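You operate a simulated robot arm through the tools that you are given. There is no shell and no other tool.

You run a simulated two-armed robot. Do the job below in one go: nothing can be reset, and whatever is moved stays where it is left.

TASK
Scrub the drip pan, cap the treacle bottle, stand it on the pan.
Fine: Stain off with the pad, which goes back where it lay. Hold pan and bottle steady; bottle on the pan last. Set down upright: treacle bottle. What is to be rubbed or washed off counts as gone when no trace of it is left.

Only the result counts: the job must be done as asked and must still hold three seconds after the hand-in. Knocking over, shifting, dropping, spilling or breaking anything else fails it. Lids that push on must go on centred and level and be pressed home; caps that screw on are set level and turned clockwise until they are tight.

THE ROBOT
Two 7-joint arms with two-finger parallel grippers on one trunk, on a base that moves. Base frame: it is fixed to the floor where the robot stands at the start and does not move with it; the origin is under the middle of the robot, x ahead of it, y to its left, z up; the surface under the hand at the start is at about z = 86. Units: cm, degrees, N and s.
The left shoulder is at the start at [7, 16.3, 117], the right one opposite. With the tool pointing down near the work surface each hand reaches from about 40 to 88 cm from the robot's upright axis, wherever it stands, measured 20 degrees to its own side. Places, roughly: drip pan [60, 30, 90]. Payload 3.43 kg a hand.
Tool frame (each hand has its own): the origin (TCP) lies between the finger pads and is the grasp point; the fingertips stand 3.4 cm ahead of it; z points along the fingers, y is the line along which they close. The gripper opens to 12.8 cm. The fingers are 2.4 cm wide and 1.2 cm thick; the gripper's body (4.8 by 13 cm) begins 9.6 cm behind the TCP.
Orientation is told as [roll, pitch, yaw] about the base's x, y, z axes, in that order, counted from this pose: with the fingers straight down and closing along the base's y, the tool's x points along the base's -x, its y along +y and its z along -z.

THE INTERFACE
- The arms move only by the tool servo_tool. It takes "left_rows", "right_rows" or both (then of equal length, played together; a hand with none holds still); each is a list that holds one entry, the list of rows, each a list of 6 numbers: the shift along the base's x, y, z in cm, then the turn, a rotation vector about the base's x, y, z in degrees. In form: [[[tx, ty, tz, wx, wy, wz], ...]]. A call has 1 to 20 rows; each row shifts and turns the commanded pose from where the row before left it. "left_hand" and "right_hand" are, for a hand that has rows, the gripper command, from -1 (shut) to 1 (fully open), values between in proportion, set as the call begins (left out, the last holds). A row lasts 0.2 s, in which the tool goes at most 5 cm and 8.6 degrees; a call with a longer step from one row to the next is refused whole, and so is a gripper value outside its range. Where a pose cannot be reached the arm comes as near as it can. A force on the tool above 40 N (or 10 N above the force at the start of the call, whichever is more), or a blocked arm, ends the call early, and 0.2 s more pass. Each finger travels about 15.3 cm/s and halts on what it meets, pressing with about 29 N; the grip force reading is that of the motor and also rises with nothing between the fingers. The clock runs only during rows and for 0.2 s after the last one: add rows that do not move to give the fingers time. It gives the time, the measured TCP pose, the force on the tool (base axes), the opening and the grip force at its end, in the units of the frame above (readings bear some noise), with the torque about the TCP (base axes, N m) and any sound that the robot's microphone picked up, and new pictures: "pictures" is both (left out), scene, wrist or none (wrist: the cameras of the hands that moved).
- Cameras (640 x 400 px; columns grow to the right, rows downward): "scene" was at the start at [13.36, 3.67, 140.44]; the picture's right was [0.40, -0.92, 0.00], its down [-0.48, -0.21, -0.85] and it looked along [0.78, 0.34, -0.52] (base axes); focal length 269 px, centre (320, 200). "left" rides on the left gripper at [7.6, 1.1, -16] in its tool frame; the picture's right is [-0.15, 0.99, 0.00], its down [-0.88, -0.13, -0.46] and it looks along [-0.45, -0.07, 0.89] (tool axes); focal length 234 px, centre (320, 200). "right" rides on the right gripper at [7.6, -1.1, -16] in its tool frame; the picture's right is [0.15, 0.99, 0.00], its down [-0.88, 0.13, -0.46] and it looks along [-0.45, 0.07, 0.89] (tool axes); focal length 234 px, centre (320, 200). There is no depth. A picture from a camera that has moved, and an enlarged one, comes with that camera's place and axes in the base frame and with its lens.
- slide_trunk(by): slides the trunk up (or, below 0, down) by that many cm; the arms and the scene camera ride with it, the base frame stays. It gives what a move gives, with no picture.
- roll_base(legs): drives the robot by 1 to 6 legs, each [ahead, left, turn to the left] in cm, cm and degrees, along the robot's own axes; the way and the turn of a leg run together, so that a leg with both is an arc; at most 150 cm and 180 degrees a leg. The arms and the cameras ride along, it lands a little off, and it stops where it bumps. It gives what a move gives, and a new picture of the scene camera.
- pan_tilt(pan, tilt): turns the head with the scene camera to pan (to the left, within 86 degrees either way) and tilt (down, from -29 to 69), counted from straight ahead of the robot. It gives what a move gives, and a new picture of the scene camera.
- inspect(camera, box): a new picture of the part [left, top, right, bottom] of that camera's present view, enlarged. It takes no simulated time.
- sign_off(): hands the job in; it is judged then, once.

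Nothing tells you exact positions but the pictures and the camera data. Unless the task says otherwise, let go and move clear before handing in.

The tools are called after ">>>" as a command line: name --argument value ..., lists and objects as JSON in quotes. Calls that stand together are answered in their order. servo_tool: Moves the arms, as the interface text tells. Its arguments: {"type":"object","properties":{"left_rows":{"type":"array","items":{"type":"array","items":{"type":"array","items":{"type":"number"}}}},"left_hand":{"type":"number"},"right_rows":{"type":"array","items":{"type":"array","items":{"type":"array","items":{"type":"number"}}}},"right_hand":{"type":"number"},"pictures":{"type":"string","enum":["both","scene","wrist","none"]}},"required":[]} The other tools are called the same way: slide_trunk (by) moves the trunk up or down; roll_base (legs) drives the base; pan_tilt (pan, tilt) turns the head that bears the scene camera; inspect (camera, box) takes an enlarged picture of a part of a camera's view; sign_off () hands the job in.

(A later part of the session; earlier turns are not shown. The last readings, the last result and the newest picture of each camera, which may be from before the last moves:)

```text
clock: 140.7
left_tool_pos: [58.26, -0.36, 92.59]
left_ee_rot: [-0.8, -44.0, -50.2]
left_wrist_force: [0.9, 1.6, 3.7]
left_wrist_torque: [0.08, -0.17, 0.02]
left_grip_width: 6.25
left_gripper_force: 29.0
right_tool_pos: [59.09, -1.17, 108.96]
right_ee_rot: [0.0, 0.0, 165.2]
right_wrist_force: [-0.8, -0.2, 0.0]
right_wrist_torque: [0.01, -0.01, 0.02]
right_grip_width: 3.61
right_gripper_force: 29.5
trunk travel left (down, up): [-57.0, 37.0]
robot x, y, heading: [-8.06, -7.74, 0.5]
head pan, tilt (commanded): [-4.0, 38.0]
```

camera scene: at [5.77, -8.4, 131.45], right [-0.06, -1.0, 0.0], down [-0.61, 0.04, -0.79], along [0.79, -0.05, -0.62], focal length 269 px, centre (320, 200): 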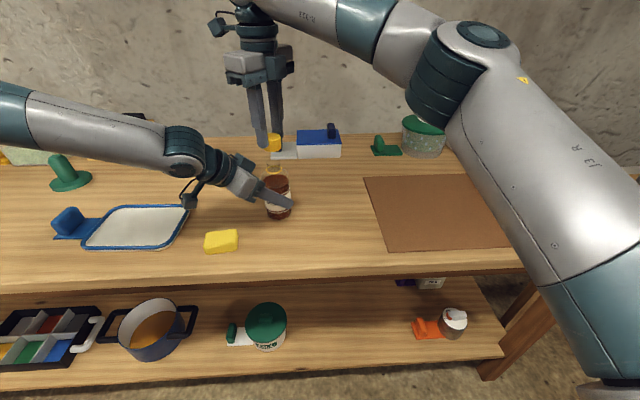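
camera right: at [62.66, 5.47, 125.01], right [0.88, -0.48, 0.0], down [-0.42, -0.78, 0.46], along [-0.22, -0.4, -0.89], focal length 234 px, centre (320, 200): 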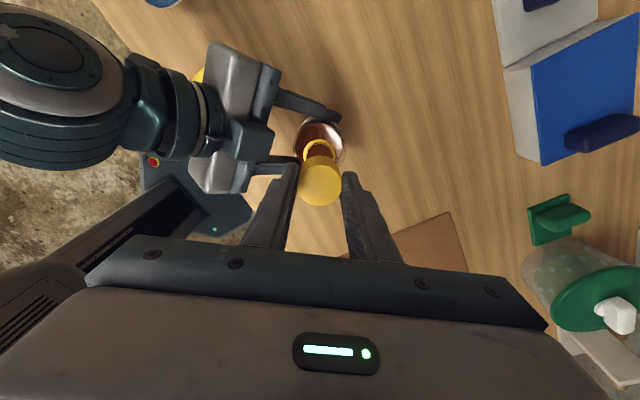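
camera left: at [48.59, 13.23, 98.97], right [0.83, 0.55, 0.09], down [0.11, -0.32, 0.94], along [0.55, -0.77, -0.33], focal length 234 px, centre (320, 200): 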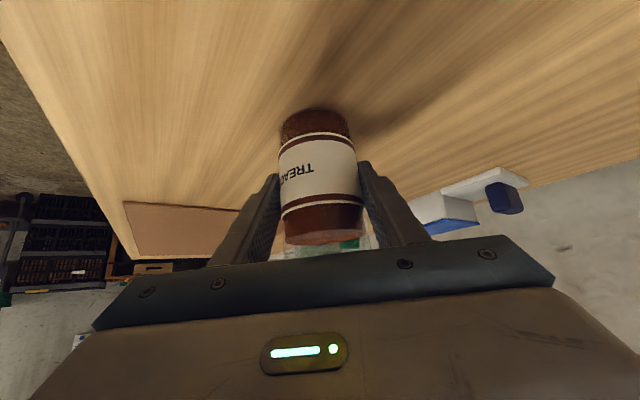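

It reaches -195°, so one stroke can cover about 240°. I'll rotate back to about +43°.

>>> servo_tool --right_rows '[[[0, 0, 0, 0, 0, 8.5], [0, 0, 0, 0, 0, 8.5], [0, 0, 0, 0, 0, 8.5], [0, 0, 0, 0, 0, 8.5], [0, 0, 0, 0, 0, 8.5], [0, 0, 0, 0, 0, 8.5], [0, 0, 0, 0, 0, 8.5], [0, 0, 0, 0, 0, 8.5], [0, 0, 0, 0, 0, 8.5], [0, 0, 0, 0, 0, 8.5], [0, 0, 0, 0, 0, 8.5], [0, 0, 0, 0, 0, 8.5], [0, 0, 0, 0, 0, 8.5], [0, 0, 0, 0, 0, 8.5], [0, 0, 0, 0, 0, 8.5], [0, 0, 0, 0, 0, 8.5], [0, 0, 0, 0, 0, 8.5], [0, 0, 0, 0, 0, 8.5], [0, 0, 0, 0, 0, 8.5], [0, 0, 0, 0, 0, 8.5]]]' --pictures "none"

>>> servo_tool --right_rows '[[[0, 0, 0, 0, 0, 8.5], [0, 0, 0, 0, 0, 8.5], [0, 0, 0, 0, 0, 8.5], [0, 0, 0, 0, 0, 8.5], [0, 0, 0, 0, 0, 8.5], [0, 0, 0, 0, 0, 8.5], [0, 0, 0, 0, 0, 8.5], [0, 0, 0, 0, 0, 8.5], [0, 0, 0, 0, 0, 0], [0, 0, 0, 0, 0, 0]]]' --pictures "both"

>>> inspect --camera "right" --box '[260, 120, 380, 240]'

>>> inspect --camera "scene" --box '[220, 110, 340, 230]'

```text
clock: 144.9
left_tool_pos: [58.15, -0.3, 92.63]
left_ee_rot: [-0.8, -43.8, -50.1]
left_wrist_force: [0.0, 1.6, 2.9]
left_wrist_torque: [0.09, -0.15, 0.01]
left_grip_width: 6.23
left_gripper_force: 28.9
right_tool_pos: [59.03, -1.27, 108.96]
right_ee_rot: [0.0, 0.0, -24.6]
right_wrist_force: [0.4, -0.3, 0.3]
right_wrist_torque: [-0.02, -0.02, 0.0]
right_grip_width: 3.64
right_gripper_force: 28.8
trunk travel left (down, up): [-57.0, 37.0]
robot x, y, heading: [-7.87, -8.21, 0.6]
head pan, tilt (commanded): [-4.0, 38.0]
```

```text
clock: 147.1
left_tool_pos: [58.07, -0.29, 92.57]
left_ee_rot: [-0.7, -43.9, -50.1]
left_wrist_force: [-0.6, 1.4, 4.4]
left_wrist_torque: [0.11, -0.14, 0.02]
left_grip_width: 6.25
left_gripper_force: 28.9
right_tool_pos: [59.03, -1.12, 108.89]
right_ee_rot: [0.0, 0.0, 43.3]
right_wrist_force: [-0.4, 0.1, -0.1]
right_wrist_torque: [0.0, -0.01, 0.0]
right_grip_width: 3.66
right_gripper_force: 28.7
trunk travel left (down, up): [-57.0, 37.0]
robot x, y, heading: [-8.15, -8.19, 0.4]
head pan, tilt (commanded): [-4.0, 38.0]
camera scene: at [5.77, -8.39, 131.45], right [-0.06, -1.0, 0.0], down [-0.61, 0.04, -0.79], along [0.79, -0.05, -0.62], focal length 269 px, centre (320, 200)
camera right: at [54.28, -7.29, 124.94], right [-0.79, 0.62, 0.0], down [0.55, 0.7, 0.46], along [0.28, 0.36, -0.89], focal length 234 px, centre (320, 200)
```

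scene: 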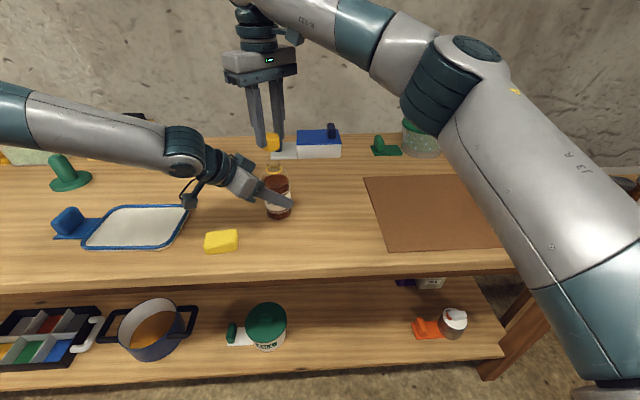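
right: 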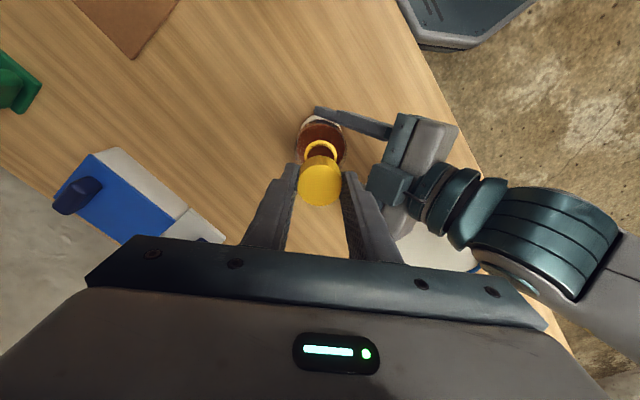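

```text
3.33 times, centred on (320, 180) of right
camera zoom: at [54.28, -7.29, 124.94], right [-0.79, 0.62, 0.0], down [0.55, 0.7, 0.46], along [0.28, 0.36, -0.89], focal length 781 px, centre (320, 267)
```

zoom: 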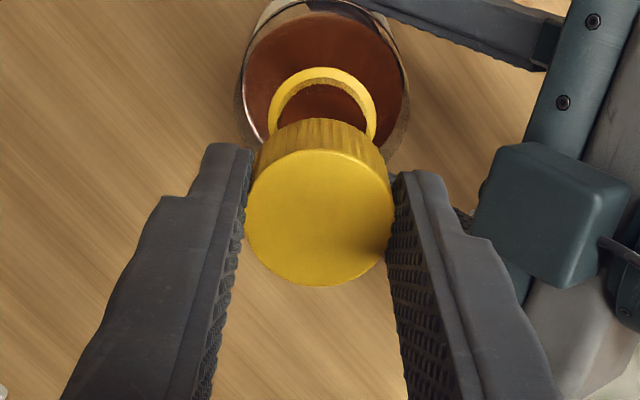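

```text
3.33 times, centred on (280, 170) of scene
camera zoom: at [5.77, -8.39, 131.45], right [-0.06, -1.0, 0.0], down [-0.61, 0.04, -0.79], along [0.79, -0.05, -0.62], focal length 897 px, centre (453, 300)
```

zoom: 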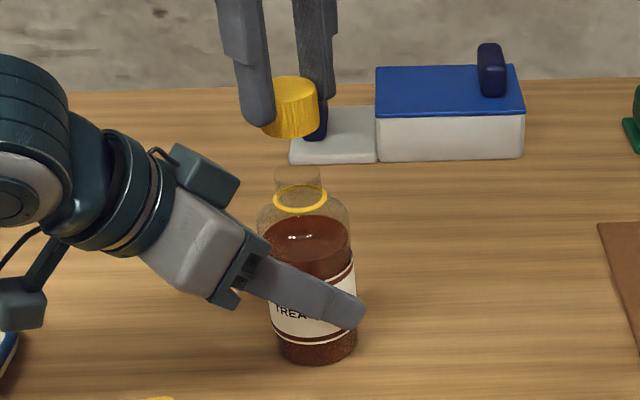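

I estimate the neck axis at [58.81, -1.2], so I'll shift the cap 1.5 mm to match. Then I'll lower it to just above the neck.

>>> servo_tool --right_rows '[[[-0.15, -0.06, 0, 0, 0, 0], [0, 0, -0.8, 0, 0, 0], [0, 0, -0.8, 0, 0, 0], [0, 0, -0.7, 0, 0, 0], [0, 0, 0, 0, 0, 0]]]' --pictures "scene"

>>> inspect --camera "scene" --box '[240, 130, 310, 200]'

>>> inspect --camera "right" --box '[260, 120, 380, 240]'

```text
clock: 148.3
left_tool_pos: [58.23, -0.34, 92.43]
left_ee_rot: [-0.8, -43.8, -50.1]
left_wrist_force: [-0.4, 0.8, 2.8]
left_wrist_torque: [0.09, -0.16, 0.06]
left_grip_width: 6.25
left_gripper_force: 29.0
right_tool_pos: [58.84, -1.32, 106.73]
right_ee_rot: [0.0, 0.1, 43.2]
right_wrist_force: [-0.3, -0.1, -0.7]
right_wrist_torque: [0.0, 0.01, -0.01]
right_grip_width: 3.63
right_gripper_force: 28.8
trunk travel left (down, up): [-57.0, 37.0]
robot x, y, heading: [-8.1, -7.8, 0.3]
head pan, tilt (commanded): [-4.0, 38.0]
camera scene: at [5.77, -8.39, 131.45], right [-0.06, -1.0, 0.0], down [-0.61, 0.04, -0.79], along [0.79, -0.05, -0.62], focal length 269 px, centre (320, 200)
```

scene: 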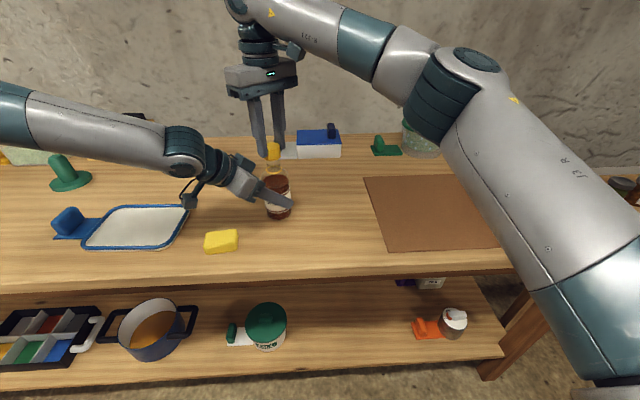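

```text
5.71 times, centred on (275, 165) of scene
camera zoom: at [5.77, -8.39, 131.45], right [-0.06, -1.0, 0.0], down [-0.61, 0.04, -0.79], along [0.79, -0.05, -0.62], focal length 1538 px, centre (577, 400)
```

zoom: 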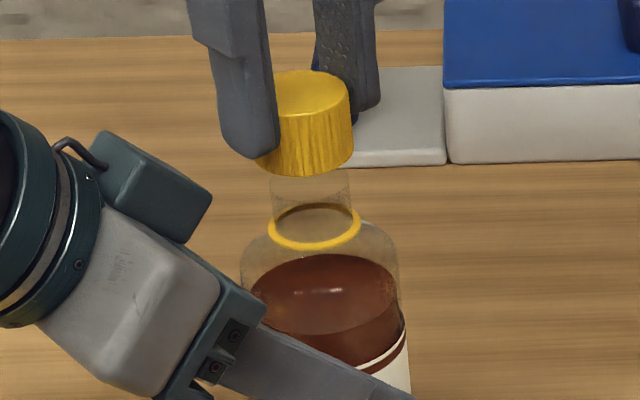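

```text
3.33 times, centred on (320, 180) of right
camera zoom: at [54.1, -7.29, 122.8], right [-0.78, 0.62, 0.0], down [0.55, 0.7, 0.46], along [0.28, 0.36, -0.89], focal length 781 px, centre (320, 267)
```

zoom: 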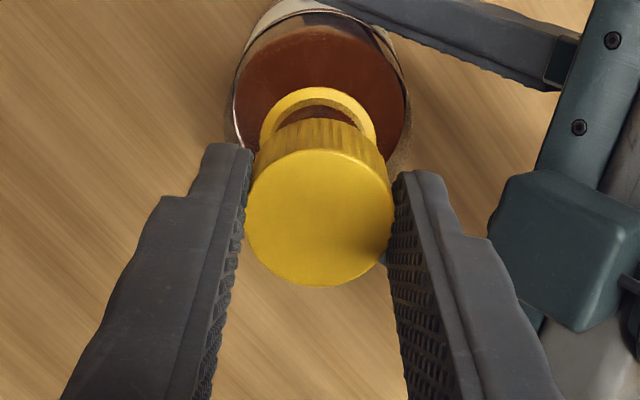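

The cap sits squarely above the neck in both views, within about 1 mm. I'll trim slightly and lower it in small steps, watching the force.

>>> servo_tool --right_rows '[[[-0.04, -0.04, -0.2, 0, 0, 0], [0, 0, -0.2, 0, 0, 0], [0, 0, -0.2, 0, 0, 0], [0, 0, 0, 0, 0, 0]]]' --pictures "none"

>>> servo_tool --right_rows '[[[0, 0, -0.2, 0, 0, 0], [0, 0, -0.2, 0, 0, 0], [0, 0, 0, 0, 0, 0]]]' --pictures "none"

```text
clock: 149.3
left_tool_pos: [58.22, -0.41, 92.63]
left_ee_rot: [-0.8, -43.9, -50.0]
left_wrist_force: [-0.7, 0.6, 4.0]
left_wrist_torque: [0.13, -0.17, 0.02]
left_grip_width: 6.22
left_gripper_force: 28.7
right_tool_pos: [58.86, -1.22, 106.04]
right_ee_rot: [-0.1, 0.0, 43.3]
right_wrist_force: [-0.3, -0.4, 0.3]
right_wrist_torque: [0.01, 0.0, 0.02]
right_grip_width: 3.63
right_gripper_force: 29.5
trunk travel left (down, up): [-57.0, 37.0]
robot x, y, heading: [-8.05, -7.99, 0.2]
head pan, tilt (commanded): [-4.0, 38.0]
```

```text
clock: 150.1
left_tool_pos: [58.11, -0.34, 92.63]
left_ee_rot: [-0.7, -43.9, -50.2]
left_wrist_force: [-0.2, -0.5, 4.0]
left_wrist_torque: [0.11, -0.12, 0.02]
left_grip_width: 6.26
left_gripper_force: 29.0
right_tool_pos: [58.87, -1.26, 105.67]
right_ee_rot: [0.1, 0.0, 43.4]
right_wrist_force: [0.4, 0.2, -0.2]
right_wrist_torque: [0.0, 0.02, -0.02]
right_grip_width: 3.64
right_gripper_force: 29.3
trunk travel left (down, up): [-57.0, 37.0]
robot x, y, heading: [-7.97, -8.13, 0.7]
head pan, tilt (commanded): [-4.0, 38.0]
```

>>> servo_tool --right_rows '[[[0, 0, -0.15, 0, 0, 0], [0, 0, -0.15, 0, 0, 0], [0, 0, 0, 0, 0, 0]]]' --pictures "none"

>>> servo_tool --right_rows '[[[0, 0, -0.15, 0, 0, 0], [0, 0, -0.15, 0, 0, 0], [0, 0, 0, 0, 0, 0]]]' --pictures "scene"

>>> inspect --camera "scene" --box '[240, 130, 310, 200]'

```text
clock: 150.9
left_tool_pos: [58.14, -0.35, 92.51]
left_ee_rot: [-0.7, -43.8, -50.1]
left_wrist_force: [1.3, 0.3, 2.2]
left_wrist_torque: [0.07, -0.13, 0.05]
left_grip_width: 6.26
left_gripper_force: 29.0
right_tool_pos: [58.94, -1.2, 105.26]
right_ee_rot: [0.0, 0.0, 43.2]
right_wrist_force: [-0.3, -0.5, 0.6]
right_wrist_torque: [-0.01, 0.04, 0.04]
right_grip_width: 3.66
right_gripper_force: 29.0
trunk travel left (down, up): [-57.0, 37.0]
robot x, y, heading: [-7.96, -7.82, 0.4]
head pan, tilt (commanded): [-4.0, 38.0]
```

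```text
clock: 151.7
left_tool_pos: [58.25, -0.35, 92.61]
left_ee_rot: [-0.6, -44.0, -50.1]
left_wrist_force: [-0.8, 0.5, 2.4]
left_wrist_torque: [0.12, -0.13, 0.08]
left_grip_width: 6.25
left_gripper_force: 29.2
right_tool_pos: [58.8, -1.3, 104.99]
right_ee_rot: [0.0, 0.0, 43.4]
right_wrist_force: [0.2, 0.4, 0.5]
right_wrist_torque: [0.0, -0.01, 0.01]
right_grip_width: 3.64
right_gripper_force: 28.9
trunk travel left (down, up): [-57.0, 37.0]
robot x, y, heading: [-7.72, -8.04, 0.4]
head pan, tilt (commanded): [-4.0, 38.0]
camera scene: at [5.78, -8.39, 131.45], right [-0.06, -1.0, 0.0], down [-0.61, 0.04, -0.79], along [0.79, -0.05, -0.62], focal length 269 px, centre (320, 200)
```

scene: 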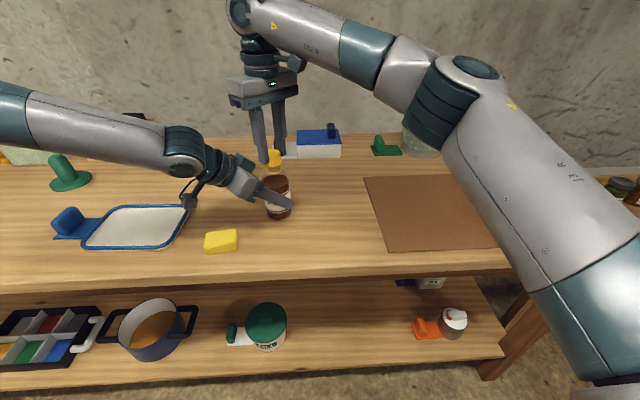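

```text
5.71 times, centred on (275, 165) of scene
camera zoom: at [5.78, -8.39, 131.45], right [-0.06, -1.0, 0.0], down [-0.61, 0.04, -0.79], along [0.79, -0.05, -0.62], focal length 1538 px, centre (577, 400)
```

zoom: 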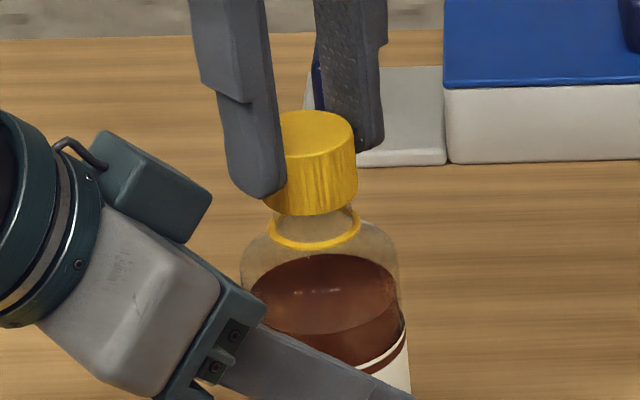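

The cap has slid over the neck with no resistance, so I'll keep lowering until it meets the threads.

>>> servo_tool --right_rows '[[[0, 0, -0.15, 0, 0, 0], [0, 0, -0.15, 0, 0, 0], [0, 0, 0, 0, 0, 0]]]' --pictures "none"

>>> servo_tool --right_rows '[[[0, 0, -0.15, 0, 0, 0], [0, 0, -0.15, 0, 0, 0], [0, 0, 0, 0, 0, 0]]]' --pictures "none"

```text
clock: 152.5
left_tool_pos: [58.11, -0.43, 92.55]
left_ee_rot: [-0.7, -43.8, -50.1]
left_wrist_force: [0.1, 1.2, 2.0]
left_wrist_torque: [0.09, -0.17, 0.04]
left_grip_width: 6.27
left_gripper_force: 29.1
right_tool_pos: [58.76, -1.38, 104.78]
right_ee_rot: [0.1, 0.0, 43.4]
right_wrist_force: [-0.7, -0.6, -1.2]
right_wrist_torque: [-0.02, 0.04, 0.0]
right_grip_width: 3.63
right_gripper_force: 29.0
trunk travel left (down, up): [-57.0, 37.0]
robot x, y, heading: [-7.82, -8.2, 0.8]
head pan, tilt (commanded): [-4.0, 38.0]
```

```text
clock: 153.3
left_tool_pos: [58.18, -0.33, 92.49]
left_ee_rot: [-0.7, -43.8, -50.1]
left_wrist_force: [-0.3, 1.1, 2.6]
left_wrist_torque: [0.11, -0.18, 0.03]
left_grip_width: 6.23
left_gripper_force: 29.2
right_tool_pos: [58.65, -1.3, 104.43]
right_ee_rot: [-0.1, 0.0, 43.3]
right_wrist_force: [0.3, -0.1, -0.1]
right_wrist_torque: [-0.01, -0.02, 0.02]
right_grip_width: 3.67
right_gripper_force: 29.3
trunk travel left (down, up): [-57.0, 37.0]
robot x, y, heading: [-8.01, -7.58, 0.2]
head pan, tilt (commanded): [-4.0, 38.0]
```

>>> servo_tool --right_rows '[[[0, 0, -0.15, 0, 0, 0], [0, 0, 0, 0, 0, 0]]]' --pictures "none"

>>> servo_tool --right_rows '[[[0, 0, -0.15, 0, 0, 0], [0, 0, 0, 0, 0, 0]]]' --pictures "none"

>>> servo_tool --right_rows '[[[0, 0, -0.1, 0, 0, 0], [0, 0, 0, 0, 0, 0]]]' --pictures "scene"

>>> inspect --camera "scene" --box '[240, 130, 310, 200]'

```text
clock: 153.9
left_tool_pos: [58.19, -0.32, 92.67]
left_ee_rot: [-0.7, -44.0, -50.1]
left_wrist_force: [-0.5, 0.9, 2.5]
left_wrist_torque: [0.1, -0.17, 0.04]
left_grip_width: 6.23
left_gripper_force: 28.4
right_tool_pos: [58.72, -1.2, 104.23]
right_ee_rot: [0.0, 0.0, 43.3]
right_wrist_force: [0.6, -1.6, -0.1]
right_wrist_torque: [0.0, 0.01, -0.03]
right_grip_width: 3.65
right_gripper_force: 29.4
trunk travel left (down, up): [-57.0, 37.0]
robot x, y, heading: [-8.11, -7.87, 0.4]
head pan, tilt (commanded): [-4.0, 38.0]
```

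```text
clock: 154.5
left_tool_pos: [58.25, -0.18, 92.46]
left_ee_rot: [-0.7, -43.9, -50.2]
left_wrist_force: [-1.8, 0.2, 2.3]
left_wrist_torque: [0.28, -0.68, 0.0]
left_grip_width: 6.23
left_gripper_force: 29.3
right_tool_pos: [58.77, -1.24, 104.03]
right_ee_rot: [0.0, 0.0, 43.2]
right_wrist_force: [2.9, 0.9, 0.7]
right_wrist_torque: [-0.12, 0.25, -0.01]
right_grip_width: 3.66
right_gripper_force: 29.2
trunk travel left (down, up): [-57.0, 37.0]
robot x, y, heading: [-7.82, -8.06, 0.5]
head pan, tilt (commanded): [-4.0, 38.0]
```

```text
clock: 155.1
left_tool_pos: [58.17, -0.27, 92.52]
left_ee_rot: [-0.8, -43.9, -50.1]
left_wrist_force: [1.3, -1.2, 0.2]
left_wrist_torque: [0.21, -0.52, 0.01]
left_grip_width: 6.24
left_gripper_force: 28.9
right_tool_pos: [58.86, -1.39, 104.1]
right_ee_rot: [0.0, -0.2, 43.3]
right_wrist_force: [0.4, 1.8, 7.1]
right_wrist_torque: [0.03, 0.02, -0.01]
right_grip_width: 3.65
right_gripper_force: 29.4
trunk travel left (down, up): [-57.0, 37.0]
robot x, y, heading: [-8.05, -7.91, 0.6]
head pan, tilt (commanded): [-4.0, 38.0]
camera scene: at [5.77, -8.4, 131.45], right [-0.06, -1.0, 0.0], down [-0.61, 0.04, -0.79], along [0.79, -0.05, -0.62], focal length 269 px, centre (320, 200)
```

scene: 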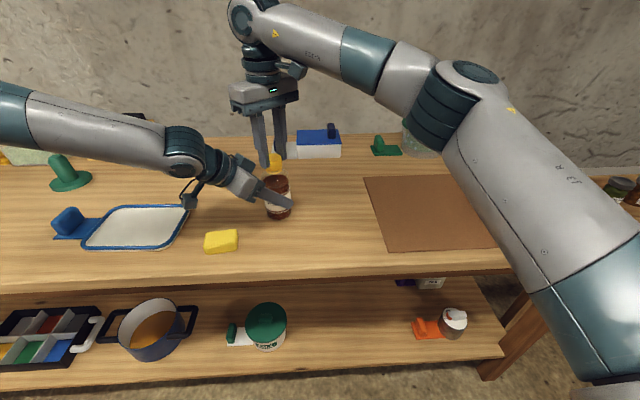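

```text
5.71 times, centred on (275, 165) of scene
camera zoom: at [5.77, -8.4, 131.45], right [-0.06, -1.0, 0.0], down [-0.61, 0.04, -0.79], along [0.79, -0.05, -0.62], focal length 1538 px, centre (577, 400)
```

zoom: 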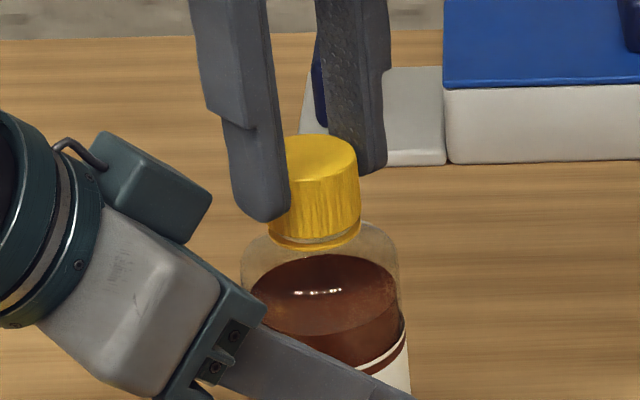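

The cap has met the threads with about 7 N, seated level just above the ring. I'll start turning clockwise with a slight downward follow.

>>> servo_tool --right_rows '[[[0, 0, -0.01, 0, 0, -8.5], [0, 0, -0.01, 0, 0, -8.5], [0, 0, -0.01, 0, 0, -8.5], [0, 0, -0.01, 0, 0, -8.5], [0, 0, -0.01, 0, 0, -8.5], [0, 0, -0.01, 0, 0, -8.5], [0, 0, -0.01, 0, 0, -8.5], [0, 0, -0.01, 0, 0, -8.5]]]' --pictures "none"

```text
clock: 156.9
left_tool_pos: [58.06, -0.36, 92.61]
left_ee_rot: [-0.7, -43.8, -50.1]
left_wrist_force: [8.1, -7.8, -2.4]
left_wrist_torque: [0.75, -0.13, 0.14]
left_grip_width: 6.21
left_gripper_force: 29.2
right_tool_pos: [58.86, -1.17, 103.9]
right_ee_rot: [0.1, 0.0, -24.8]
right_wrist_force: [-7.2, 9.8, 11.1]
right_wrist_torque: [0.47, 0.52, 0.03]
right_grip_width: 3.65
right_gripper_force: 29.0
trunk travel left (down, up): [-57.0, 37.0]
robot x, y, heading: [-7.97, -7.48, 0.9]
head pan, tilt (commanded): [-4.0, 38.0]
```

It's turning freely, with some sideways force from a slight eccentricity. I'll relieve that and keep turning.

>>> servo_tool --right_rows '[[[-0.06, 0.08, 0, 0, 0, 0], [0, 0, -0.01, 0, 0, -8.5], [0, 0, -0.01, 0, 0, -8.5], [0, 0, -0.01, 0, 0, -8.5], [0, 0, -0.01, 0, 0, -8.5], [0, 0, -0.01, 0, 0, -8.5], [0, 0, -0.01, 0, 0, -8.5]]]' --pictures "scene"

>>> inspect --camera "scene" --box '[240, 130, 310, 200]'

```text
clock: 158.5
left_tool_pos: [57.98, -0.44, 92.5]
left_ee_rot: [-0.7, -43.9, -50.3]
left_wrist_force: [-15.6, -8.4, -2.6]
left_wrist_torque: [0.42, -1.63, -0.2]
left_grip_width: 6.24
left_gripper_force: 29.6
right_tool_pos: [58.61, -1.37, 103.88]
right_ee_rot: [0.2, 0.1, -76.0]
right_wrist_force: [17.4, 8.7, 17.6]
right_wrist_torque: [0.1, -0.5, 0.05]
right_grip_width: 3.64
right_gripper_force: 28.8
trunk travel left (down, up): [-57.0, 37.0]
robot x, y, heading: [-7.9, -8.03, 0.3]
head pan, tilt (commanded): [-4.0, 38.0]
camera scene: at [5.68, -8.41, 131.46], right [-0.06, -1.0, 0.0], down [-0.61, 0.04, -0.79], along [0.79, -0.05, -0.61], focal length 269 px, centre (320, 200)
```

scene: 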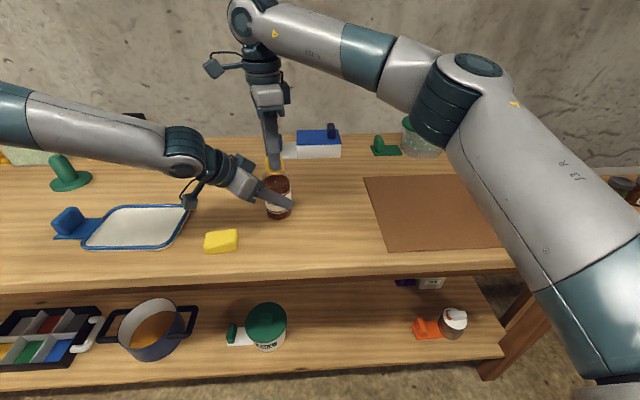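

```text
5.71 times, centred on (275, 165) of scene
camera zoom: at [5.68, -8.41, 131.46], right [-0.06, -1.0, 0.0], down [-0.61, 0.04, -0.79], along [0.79, -0.05, -0.61], focal length 1538 px, centre (577, 400)
```

zoom: 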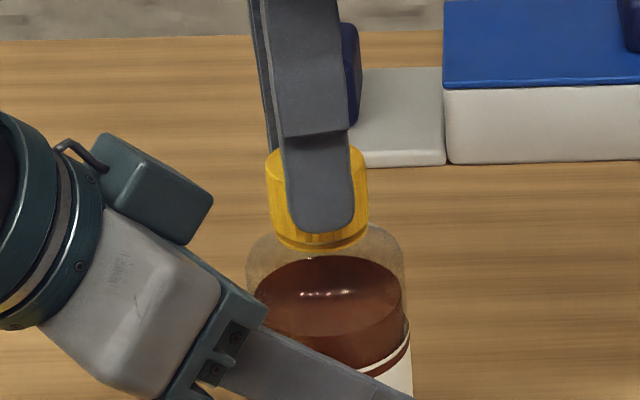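

The sideways force has grown, so I'll pause and shift slightly along the reaction to recentre before turning on.

>>> servo_tool --right_rows '[[[0.08, 0.04, 0.03, 0, 0, 0], [0, 0, 0, 0, 0, 0]]]' --pictures "none"

```text
clock: 159.1
left_tool_pos: [58.08, -0.4, 92.62]
left_ee_rot: [-0.7, -43.9, -50.2]
left_wrist_force: [-18.8, -8.2, -1.4]
left_wrist_torque: [0.34, -1.09, -0.35]
left_grip_width: 6.26
left_gripper_force: 28.9
right_tool_pos: [58.74, -1.24, 103.89]
right_ee_rot: [0.1, 0.0, -75.8]
right_wrist_force: [15.3, 6.2, 11.0]
right_wrist_torque: [0.07, -0.55, 0.08]
right_grip_width: 3.63
right_gripper_force: 29.0
trunk travel left (down, up): [-57.0, 37.0]
robot x, y, heading: [-7.8, -8.12, 0.4]
head pan, tilt (commanded): [-4.0, 38.0]
```

>>> servo_tool --right_rows '[[[0.1, 0.05, 0, 0, 0, 0], [0.1, 0.05, 0, 0, 0, 0], [0, 0, 0, 0, 0, 0]]]' --pictures "none"

```text
clock: 159.9
left_tool_pos: [58.2, -0.31, 92.64]
left_ee_rot: [-0.6, -43.9, -50.0]
left_wrist_force: [-4.2, 0.3, -1.7]
left_wrist_torque: [0.16, -0.44, -0.08]
left_grip_width: 6.25
left_gripper_force: 28.8
right_tool_pos: [59.01, -1.12, 104.0]
right_ee_rot: [-0.1, 0.0, -75.7]
right_wrist_force: [3.5, -0.4, 4.7]
right_wrist_torque: [-0.36, 0.06, 0.01]
right_grip_width: 3.67
right_gripper_force: 29.0
trunk travel left (down, up): [-57.0, 37.0]
robot x, y, heading: [-8.1, -8.13, 0.4]
head pan, tilt (commanded): [-4.0, 38.0]
```

Forces have dropped to a few newtons, and the pattern shows the cap sits about 1.7 mm off the tool axis. I'll keep turning with a matching compensation.

>>> servo_tool --right_rows '[[[0.025, 0.004, -0.01, 0, 0, -8.5], [0.025, 0.002, -0.01, 0, 0, -8.5], [0.025, -0.002, -0.01, 0, 0, -8.5], [0.024, -0.006, -0.01, 0, 0, -8.5], [0.022, -0.01, -0.01, 0, 0, -8.5], [0.02, -0.013, -0.01, 0, 0, -8.5]]]' --pictures "none"

```text
clock: 161.3
left_tool_pos: [58.26, -0.31, 92.58]
left_ee_rot: [-0.8, -43.8, -50.1]
left_wrist_force: [0.8, 6.5, -0.6]
left_wrist_torque: [-0.06, -1.0, 0.11]
left_grip_width: 6.23
left_gripper_force: 29.2
right_tool_pos: [59.17, -1.19, 103.75]
right_ee_rot: [0.0, 0.0, -126.9]
right_wrist_force: [0.9, -5.6, 5.7]
right_wrist_torque: [-0.55, 0.55, -0.01]
right_grip_width: 3.64
right_gripper_force: 28.9
trunk travel left (down, up): [-57.0, 37.0]
robot x, y, heading: [-8.32, -7.99, 0.6]
head pan, tilt (commanded): [-4.0, 38.0]
```

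>>> servo_tool --right_rows '[[[0.019, -0.035, -0.012, 0, 0, -8.5], [0.016, -0.035, -0.012, 0, 0, -8.5], [0.013, -0.022, -0.012, 0, 0, -8.5], [0.01, -0.023, -0.012, 0, 0, -8.5], [0.006, -0.024, -0.012, 0, 0, -8.5], [0.003, -0.025, -0.012, 0, 0, -8.5], [0, -0.025, -0.012, 0, 0, -8.5], [-0.004, -0.025, -0.012, 0, 0, -8.5]]]' --pictures "scene"

>>> inspect --camera "scene" --box '[240, 130, 310, 200]'

```text
clock: 163.1
left_tool_pos: [58.15, -0.4, 92.49]
left_ee_rot: [-0.7, -43.9, -50.1]
left_wrist_force: [-0.3, 0.8, 0.2]
left_wrist_torque: [-0.37, -0.06, -1.04]
left_grip_width: 6.21
left_gripper_force: 29.3
right_tool_pos: [59.17, -1.27, 103.87]
right_ee_rot: [0.1, 0.1, 165.1]
right_wrist_force: [-0.6, -1.5, 1.9]
right_wrist_torque: [0.05, 0.06, 0.96]
right_grip_width: 3.69
right_gripper_force: 28.9
trunk travel left (down, up): [-57.0, 37.0]
robot x, y, heading: [-7.87, -7.86, 0.7]
head pan, tilt (commanded): [-4.0, 38.0]
camera scene: at [5.79, -8.4, 131.45], right [-0.06, -1.0, 0.0], down [-0.61, 0.04, -0.79], along [0.79, -0.05, -0.62], focal length 269 px, centre (320, 200)
```

scene: 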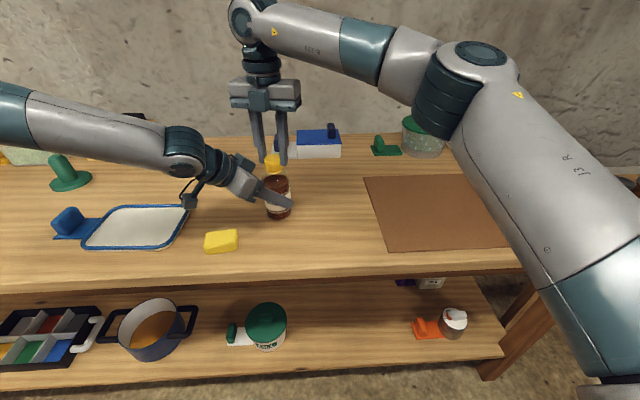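

```text
5.71 times, centred on (275, 165) of scene
camera zoom: at [5.79, -8.4, 131.45], right [-0.06, -1.0, 0.0], down [-0.61, 0.04, -0.79], along [0.79, -0.05, -0.62], focal length 1538 px, centre (577, 400)
```

zoom: 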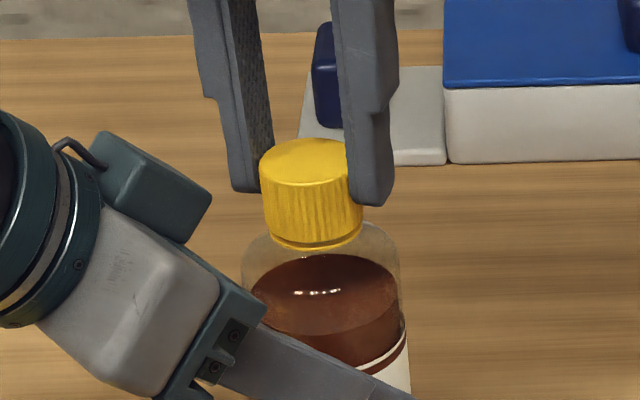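

The turning torque has jumped to about 1 N·m, so the cap seems to have seated against the ring. I'll turn a few degrees more to confirm it's really tight.

>>> servo_tool --right_rows '[[[0, -0.01, 0, 0, 0, -4], [0, 0, 0, 0, 0, 0]]]' --pictures "none"

```text
clock: 163.7
left_tool_pos: [58.24, -0.37, 92.53]
left_ee_rot: [-0.7, -43.9, -50.0]
left_wrist_force: [-1.2, 2.2, 0.9]
left_wrist_torque: [-0.34, -0.2, -0.69]
left_grip_width: 6.24
left_gripper_force: 28.8
right_tool_pos: [59.11, -1.21, 103.68]
right_ee_rot: [0.0, 0.0, 161.1]
right_wrist_force: [2.2, -3.5, 0.9]
right_wrist_torque: [-0.17, -0.02, 0.69]
right_grip_width: 3.69
right_gripper_force: 28.6
trunk travel left (down, up): [-57.0, 37.0]
robot x, y, heading: [-7.97, -8.29, 0.4]
head pan, tilt (commanded): [-4.0, 38.0]
```

The torque now saturates as the cap slips in the fingers. To be sure, I'll release, rotate back, regrip and try one more short clockwise turn.

>>> servo_tool --right_rows '[[[0, 0, 0, 0, 0, 0], [0, 0, 0, 0, 0, 0], [-0.08, 0.03, 0, 0, 0, 0], [-0.08, 0.03, 0, 0, 0, 0], [0, 0, 0, 0, 0, 8.5], [0, 0, 0, 0, 0, 8.5], [0, 0, 0, 0, 0, 8.5], [0, 0, 0, 0, 0, 8.5], [0, 0, 0, 0, 0, 8.5], [0, 0, 0, 0, 0, 8.5], [0, 0, 0, 0, 0, 8.5], [0, 0, 0, 0, 0, 8.5], [0, 0, 0, 0, 0, 0]]]' --right_hand -0.19 --pictures "both"

>>> inspect --camera "scene" --box '[240, 130, 310, 200]'

>>> inspect --camera "right" --box '[260, 120, 380, 240]'

```text
clock: 166.5
left_tool_pos: [58.22, -0.32, 92.49]
left_ee_rot: [-0.7, -43.8, -50.2]
left_wrist_force: [0.2, 1.5, -0.4]
left_wrist_torque: [0.02, -0.13, 0.01]
left_grip_width: 6.22
left_gripper_force: 28.8
right_tool_pos: [59.09, -1.48, 103.7]
right_ee_rot: [0.0, 0.0, -130.7]
right_wrist_force: [-0.9, -0.5, 0.4]
right_wrist_torque: [0.0, 0.02, 0.0]
right_grip_width: 5.19
right_gripper_force: 0.0
trunk travel left (down, up): [-57.0, 37.0]
robot x, y, heading: [-7.47, -8.49, 0.3]
head pan, tilt (commanded): [-4.0, 38.0]
camera scene: at [5.81, -8.39, 131.44], right [-0.06, -1.0, 0.0], down [-0.61, 0.04, -0.79], along [0.79, -0.05, -0.62], focal length 269 px, centre (320, 200)
camera right: at [63.18, 5.13, 119.77], right [0.85, -0.53, 0.0], down [-0.47, -0.75, 0.46], along [-0.24, -0.39, -0.89], focal length 234 px, centre (320, 200)
```

scene: 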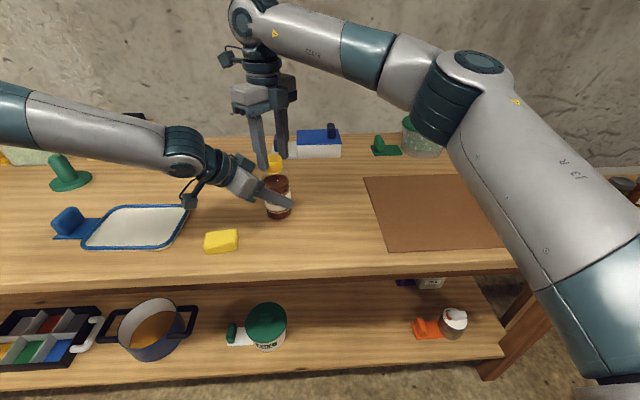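
right: 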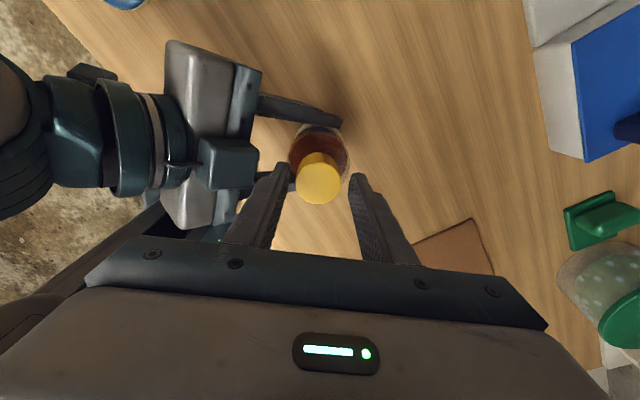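

```text
5.71 times, centred on (275, 165) of scene
camera zoom: at [5.81, -8.39, 131.44], right [-0.06, -1.0, 0.0], down [-0.61, 0.04, -0.79], along [0.79, -0.05, -0.62], focal length 1538 px, centre (577, 400)
```

zoom: 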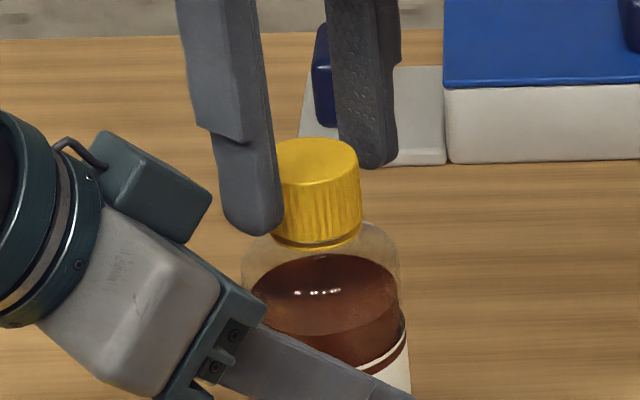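

```text
3.33 times, centred on (320, 180) of right
camera zoom: at [63.18, 5.13, 119.77], right [0.85, -0.53, 0.0], down [-0.47, -0.75, 0.46], along [-0.24, -0.39, -0.89], focal length 781 px, centre (320, 267)
```

zoom: 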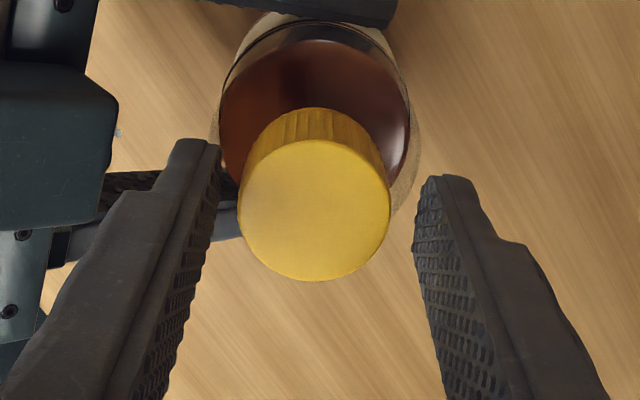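

The cap is on and level. I'll recentre 2 mm, regrip and give it a short confirming clockwise turn.

>>> servo_tool --right_rows '[[[0, 0.1, 0, 0, 0, 0], [0, 0.1, 0, 0, 0, 0], [0, 0, 0, 0, 0, 0]]]' --pictures "none"

>>> servo_tool --right_rows '[[[0, 0, 0, 0, 0, 0], [0, 0, 0, 0, 0, 0], [0, 0, 0, 0, 0, 0]]]' --right_hand -1 --pictures "none"

>>> servo_tool --right_rows '[[[0, 0, 0, 0, 0, -5], [0, 0, 0, 0, 0, -5], [0, 0, 0, 0, 0, 0]]]' --pictures "none"

```text
clock: 167.3
left_tool_pos: [58.18, -0.38, 92.74]
left_ee_rot: [-0.7, -43.9, -50.0]
left_wrist_force: [0.0, 0.1, 0.8]
left_wrist_torque: [0.01, -0.09, 0.03]
left_grip_width: 6.2
left_gripper_force: 29.1
right_tool_pos: [59.11, -1.08, 103.81]
right_ee_rot: [0.0, 0.0, -130.9]
right_wrist_force: [-0.3, 0.3, 0.2]
right_wrist_torque: [-0.04, -0.02, 0.0]
right_grip_width: 5.17
right_gripper_force: 0.0
trunk travel left (down, up): [-57.0, 37.0]
robot x, y, heading: [-8.26, -8.09, 0.7]
head pan, tilt (commanded): [-4.0, 38.0]
```

```text
clock: 168.1
left_tool_pos: [58.17, -0.32, 92.5]
left_ee_rot: [-0.6, -44.0, -50.1]
left_wrist_force: [-2.5, 1.5, 1.1]
left_wrist_torque: [-0.21, -0.43, -0.02]
left_grip_width: 6.23
left_gripper_force: 29.0
right_tool_pos: [58.95, -1.15, 103.89]
right_ee_rot: [0.0, -0.1, -130.8]
right_wrist_force: [2.0, -0.8, 0.7]
right_wrist_torque: [0.0, 0.01, -0.01]
right_grip_width: 3.71
right_gripper_force: 29.0
trunk travel left (down, up): [-57.0, 37.0]
robot x, y, heading: [-7.76, -7.96, 0.6]
head pan, tilt (commanded): [-4.0, 38.0]
```

```text
clock: 168.9
left_tool_pos: [58.18, -0.37, 92.68]
left_ee_rot: [-0.7, -43.9, -50.1]
left_wrist_force: [-1.5, -0.6, 0.0]
left_wrist_torque: [0.04, -0.27, -0.27]
left_grip_width: 6.23
left_gripper_force: 28.9
right_tool_pos: [59.06, -1.06, 103.65]
right_ee_rot: [0.0, 0.0, -140.7]
right_wrist_force: [1.3, 0.2, 1.2]
right_wrist_torque: [0.02, 0.07, 0.24]
right_grip_width: 3.67
right_gripper_force: 29.2
trunk travel left (down, up): [-57.0, 37.0]
robot x, y, heading: [-7.86, -8.06, 0.2]
head pan, tilt (commanded): [-4.0, 38.0]
```

>>> servo_tool --right_rows '[[[0, 0, 0, 0, 0, -5], [0, 0, 0, 0, 0, -5], [0, 0, 0, 0, 0, 0]]]' --pictures "none"

>>> servo_tool --right_rows '[[[0, 0, 0, 0, 0, -5], [0, 0, 0, 0, 0, -5], [0, 0, 0, 0, 0, 0]]]' --pictures "none"

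```text
clock: 169.7
left_tool_pos: [58.12, -0.36, 92.55]
left_ee_rot: [-0.7, -43.9, -50.0]
left_wrist_force: [-1.5, 0.9, -0.2]
left_wrist_torque: [-0.05, -0.39, -0.8]
left_grip_width: 6.26
left_gripper_force: 28.4
right_tool_pos: [59.06, -1.23, 103.69]
right_ee_rot: [-0.1, 0.0, -150.7]
right_wrist_force: [1.9, -0.9, 1.7]
right_wrist_torque: [0.0, 0.11, 0.79]
right_grip_width: 3.71
right_gripper_force: 28.9
trunk travel left (down, up): [-57.0, 37.0]
robot x, y, heading: [-8.36, -8.08, 0.6]
head pan, tilt (commanded): [-4.0, 38.0]
```

```text
clock: 170.5
left_tool_pos: [58.2, -0.38, 92.59]
left_ee_rot: [-0.6, -43.9, -50.0]
left_wrist_force: [-3.8, 3.1, -0.2]
left_wrist_torque: [-0.28, -0.54, -0.62]
left_grip_width: 6.24
left_gripper_force: 29.0
right_tool_pos: [59.1, -1.23, 103.63]
right_ee_rot: [0.1, 0.1, -160.7]
right_wrist_force: [3.7, -2.9, 1.3]
right_wrist_torque: [0.02, 0.07, 0.63]
right_grip_width: 3.82
right_gripper_force: 28.7
trunk travel left (down, up): [-57.0, 37.0]
robot x, y, heading: [-7.93, -8.19, 0.6]
head pan, tilt (commanded): [-4.0, 38.0]
```

The torque climbed again to about 0.8 N·m within a few degrees and then slipped, so the cap is tight. I'll open the right hand, lift it straight up and move it clear.

>>> servo_tool --right_rows '[[[0, 0, 0, 0, 0, 0], [0, 0, 0, 0, 0, 0], [0, 0, 0.5, 0, 0, 0], [0, 0, 1.0, 0, 0, 0], [0, 0, 1.5, 0, 0, 0], [0, 0, 2, 0, 0, 0], [0, 0, 2, 0, 0, 0], [-0.3, -1.5, 0.5, 0, 0, 8], [-0.5, -2, 0, 0, 0, 8], [-0.8, -2, 0, 0, 0, 8], [-0.8, -2, 0, 0, 0, 8], [-0.8, -2, 0, 0, 0, 8], [-0.8, -2, 0, 0, 0, 8], [-0.8, -2, 0, 0, 0, 8], [-0.8, -2, 0, 0, 0, 8], [-0.8, -2, 0, 0, 0, 8], [-0.8, -2, 0, 0, 0, 8], [0, 0, 0, 0, 0, 8], [0, 0, 0, 0, 0, 8]]]' --right_hand -0.05 --pictures "both"

>>> inspect --camera "scene" --box '[230, 120, 320, 230]'

```text
clock: 174.5
left_tool_pos: [58.17, -0.32, 92.5]
left_ee_rot: [-0.5, -44.0, -50.1]
left_wrist_force: [0.0, 1.4, -0.1]
left_wrist_torque: [0.09, -0.06, 0.01]
left_grip_width: 6.22
left_gripper_force: 28.9
right_tool_pos: [51.58, -20.81, 111.16]
right_ee_rot: [-0.1, 0.0, -64.6]
right_wrist_force: [-0.6, -0.2, -0.7]
right_wrist_torque: [0.01, 0.0, 0.03]
right_grip_width: 6.11
right_gripper_force: 0.1
trunk travel left (down, up): [-57.0, 37.0]
robot x, y, heading: [-7.71, -8.62, 0.7]
head pan, tilt (commanded): [-4.0, 38.0]
camera scene: at [5.81, -8.42, 131.44], right [-0.06, -1.0, 0.0], down [-0.61, 0.04, -0.79], along [0.79, -0.05, -0.62], focal length 269 px, centre (320, 200)
camera right: at [47.53, -14.41, 127.26], right [0.83, 0.56, 0.0], down [0.5, -0.74, 0.46], along [0.25, -0.38, -0.89], focal length 234 px, centre (320, 200)
```

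scene: 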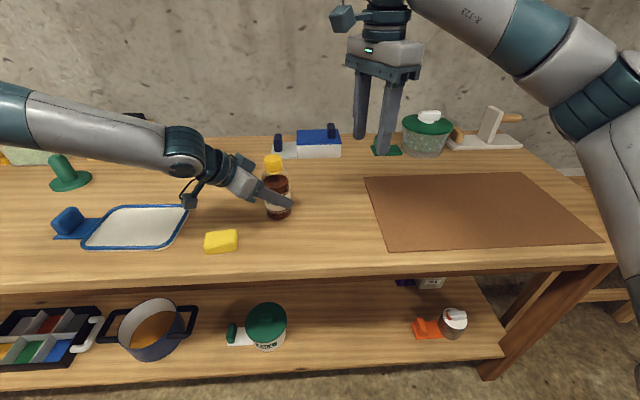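
right: 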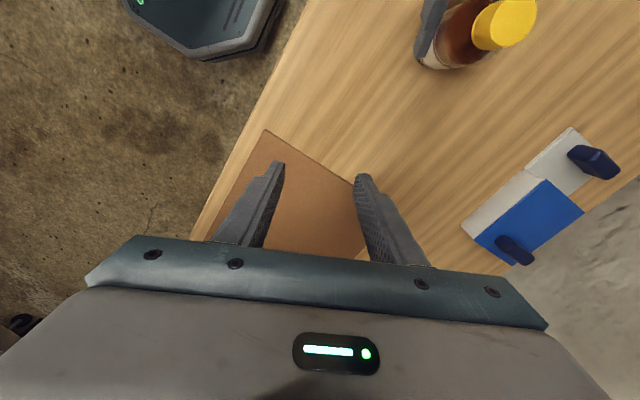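

```text
3.64 times, centred on (275, 175) of scene
camera zoom: at [5.81, -8.42, 131.44], right [-0.06, -1.0, 0.0], down [-0.61, 0.04, -0.79], along [0.79, -0.05, -0.62], focal length 978 px, centre (484, 291)
```

zoom: 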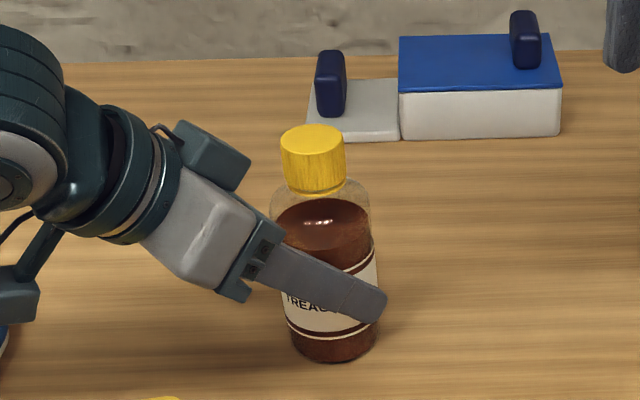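

The cap sits level on the ring and the right hand is clear. I'll lift the bottle gently in the left hand and check that it stays upright.

>>> servo_tool --left_rows '[[[0, 0, 0.3, 0, 0, 0], [0, 0, 0.5, 0, 0, 0], [0, 0, 0.7, 0, 0, 0], [0, 0, 1, 0, 0, 0], [0, 0, 1, 0, 0, 0], [0, 0, 1, 0, 0, 0], [0, 0, 1, 0, 0, 0], [0, 0, 0.5, 0, 0, 0], [0, 0, 0, 0, 0, 0]]]' --pictures "both"

>>> inspect --camera "scene" --box '[230, 120, 320, 230]'

>>> inspect --camera "right" --box '[380, 0, 580, 120]'

```text
clock: 176.5
left_tool_pos: [58.07, -0.48, 98.8]
left_ee_rot: [-0.7, -43.9, -50.1]
left_wrist_force: [0.5, -0.1, -2.8]
left_wrist_torque: [0.01, 0.01, 0.0]
left_grip_width: 6.21
left_gripper_force: 29.2
right_tool_pos: [51.75, -20.7, 111.2]
right_ee_rot: [0.0, 0.0, -64.7]
right_wrist_force: [0.6, 0.1, -0.3]
right_wrist_torque: [0.04, 0.0, 0.02]
right_grip_width: 6.11
right_gripper_force: 0.0
trunk travel left (down, up): [-57.0, 37.0]
robot x, y, heading: [-7.58, -7.79, 0.5]
head pan, tilt (commanded): [-4.0, 38.0]
camera scene: at [5.85, -8.4, 131.44], right [-0.06, -1.0, 0.0], down [-0.61, 0.04, -0.79], along [0.79, -0.05, -0.62], focal length 269 px, centre (320, 200)
camera left: at [48.61, 13.08, 105.16], right [0.83, 0.55, 0.09], down [0.11, -0.32, 0.94], along [0.54, -0.77, -0.33], focal length 234 px, centre (320, 200)
```

scene: 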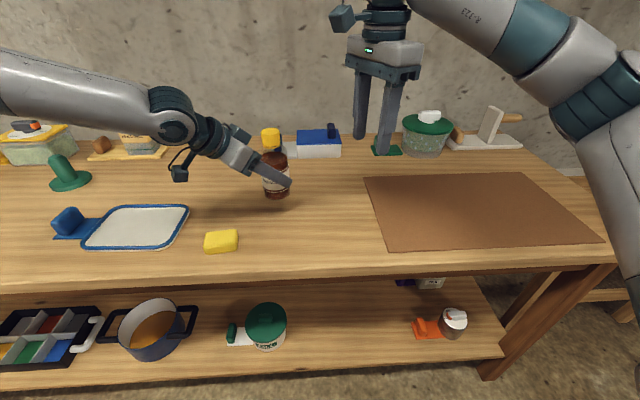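
left: 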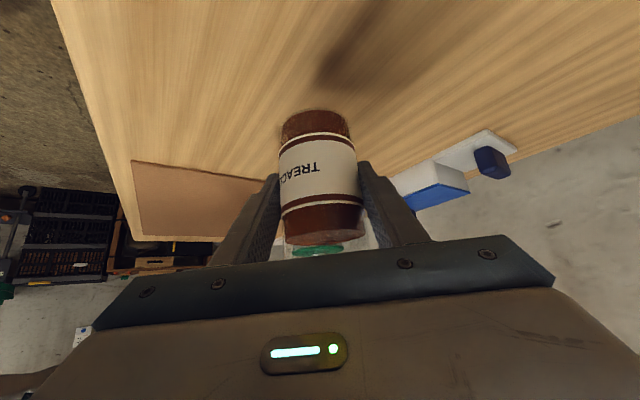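

```text
3.64 times, centred on (275, 175) of scene
camera zoom: at [5.85, -8.4, 131.44], right [-0.06, -1.0, 0.0], down [-0.61, 0.04, -0.79], along [0.79, -0.05, -0.62], focal length 978 px, centre (484, 291)
```

zoom: 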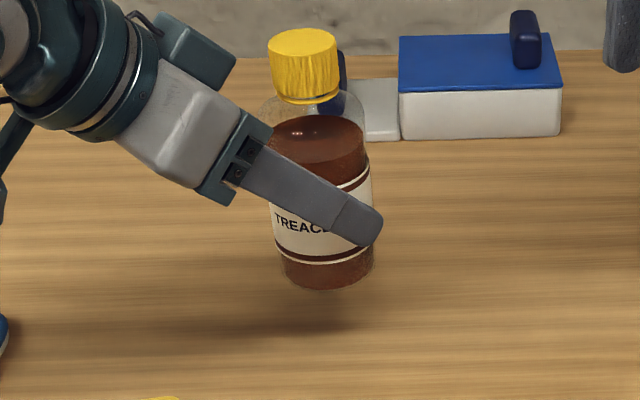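

```text
3.20 times, centred on (480, 60) of right
camera zoom: at [47.59, -14.36, 127.24], right [0.83, 0.55, 0.0], down [0.49, -0.74, 0.46], along [0.25, -0.38, -0.89], focal length 749 px, centre (-192, 648)
```

zoom: 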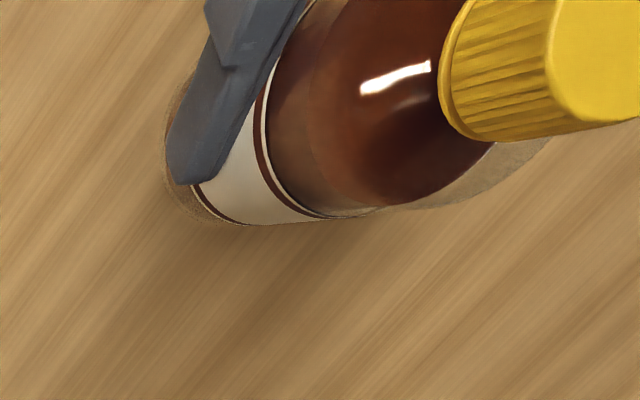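

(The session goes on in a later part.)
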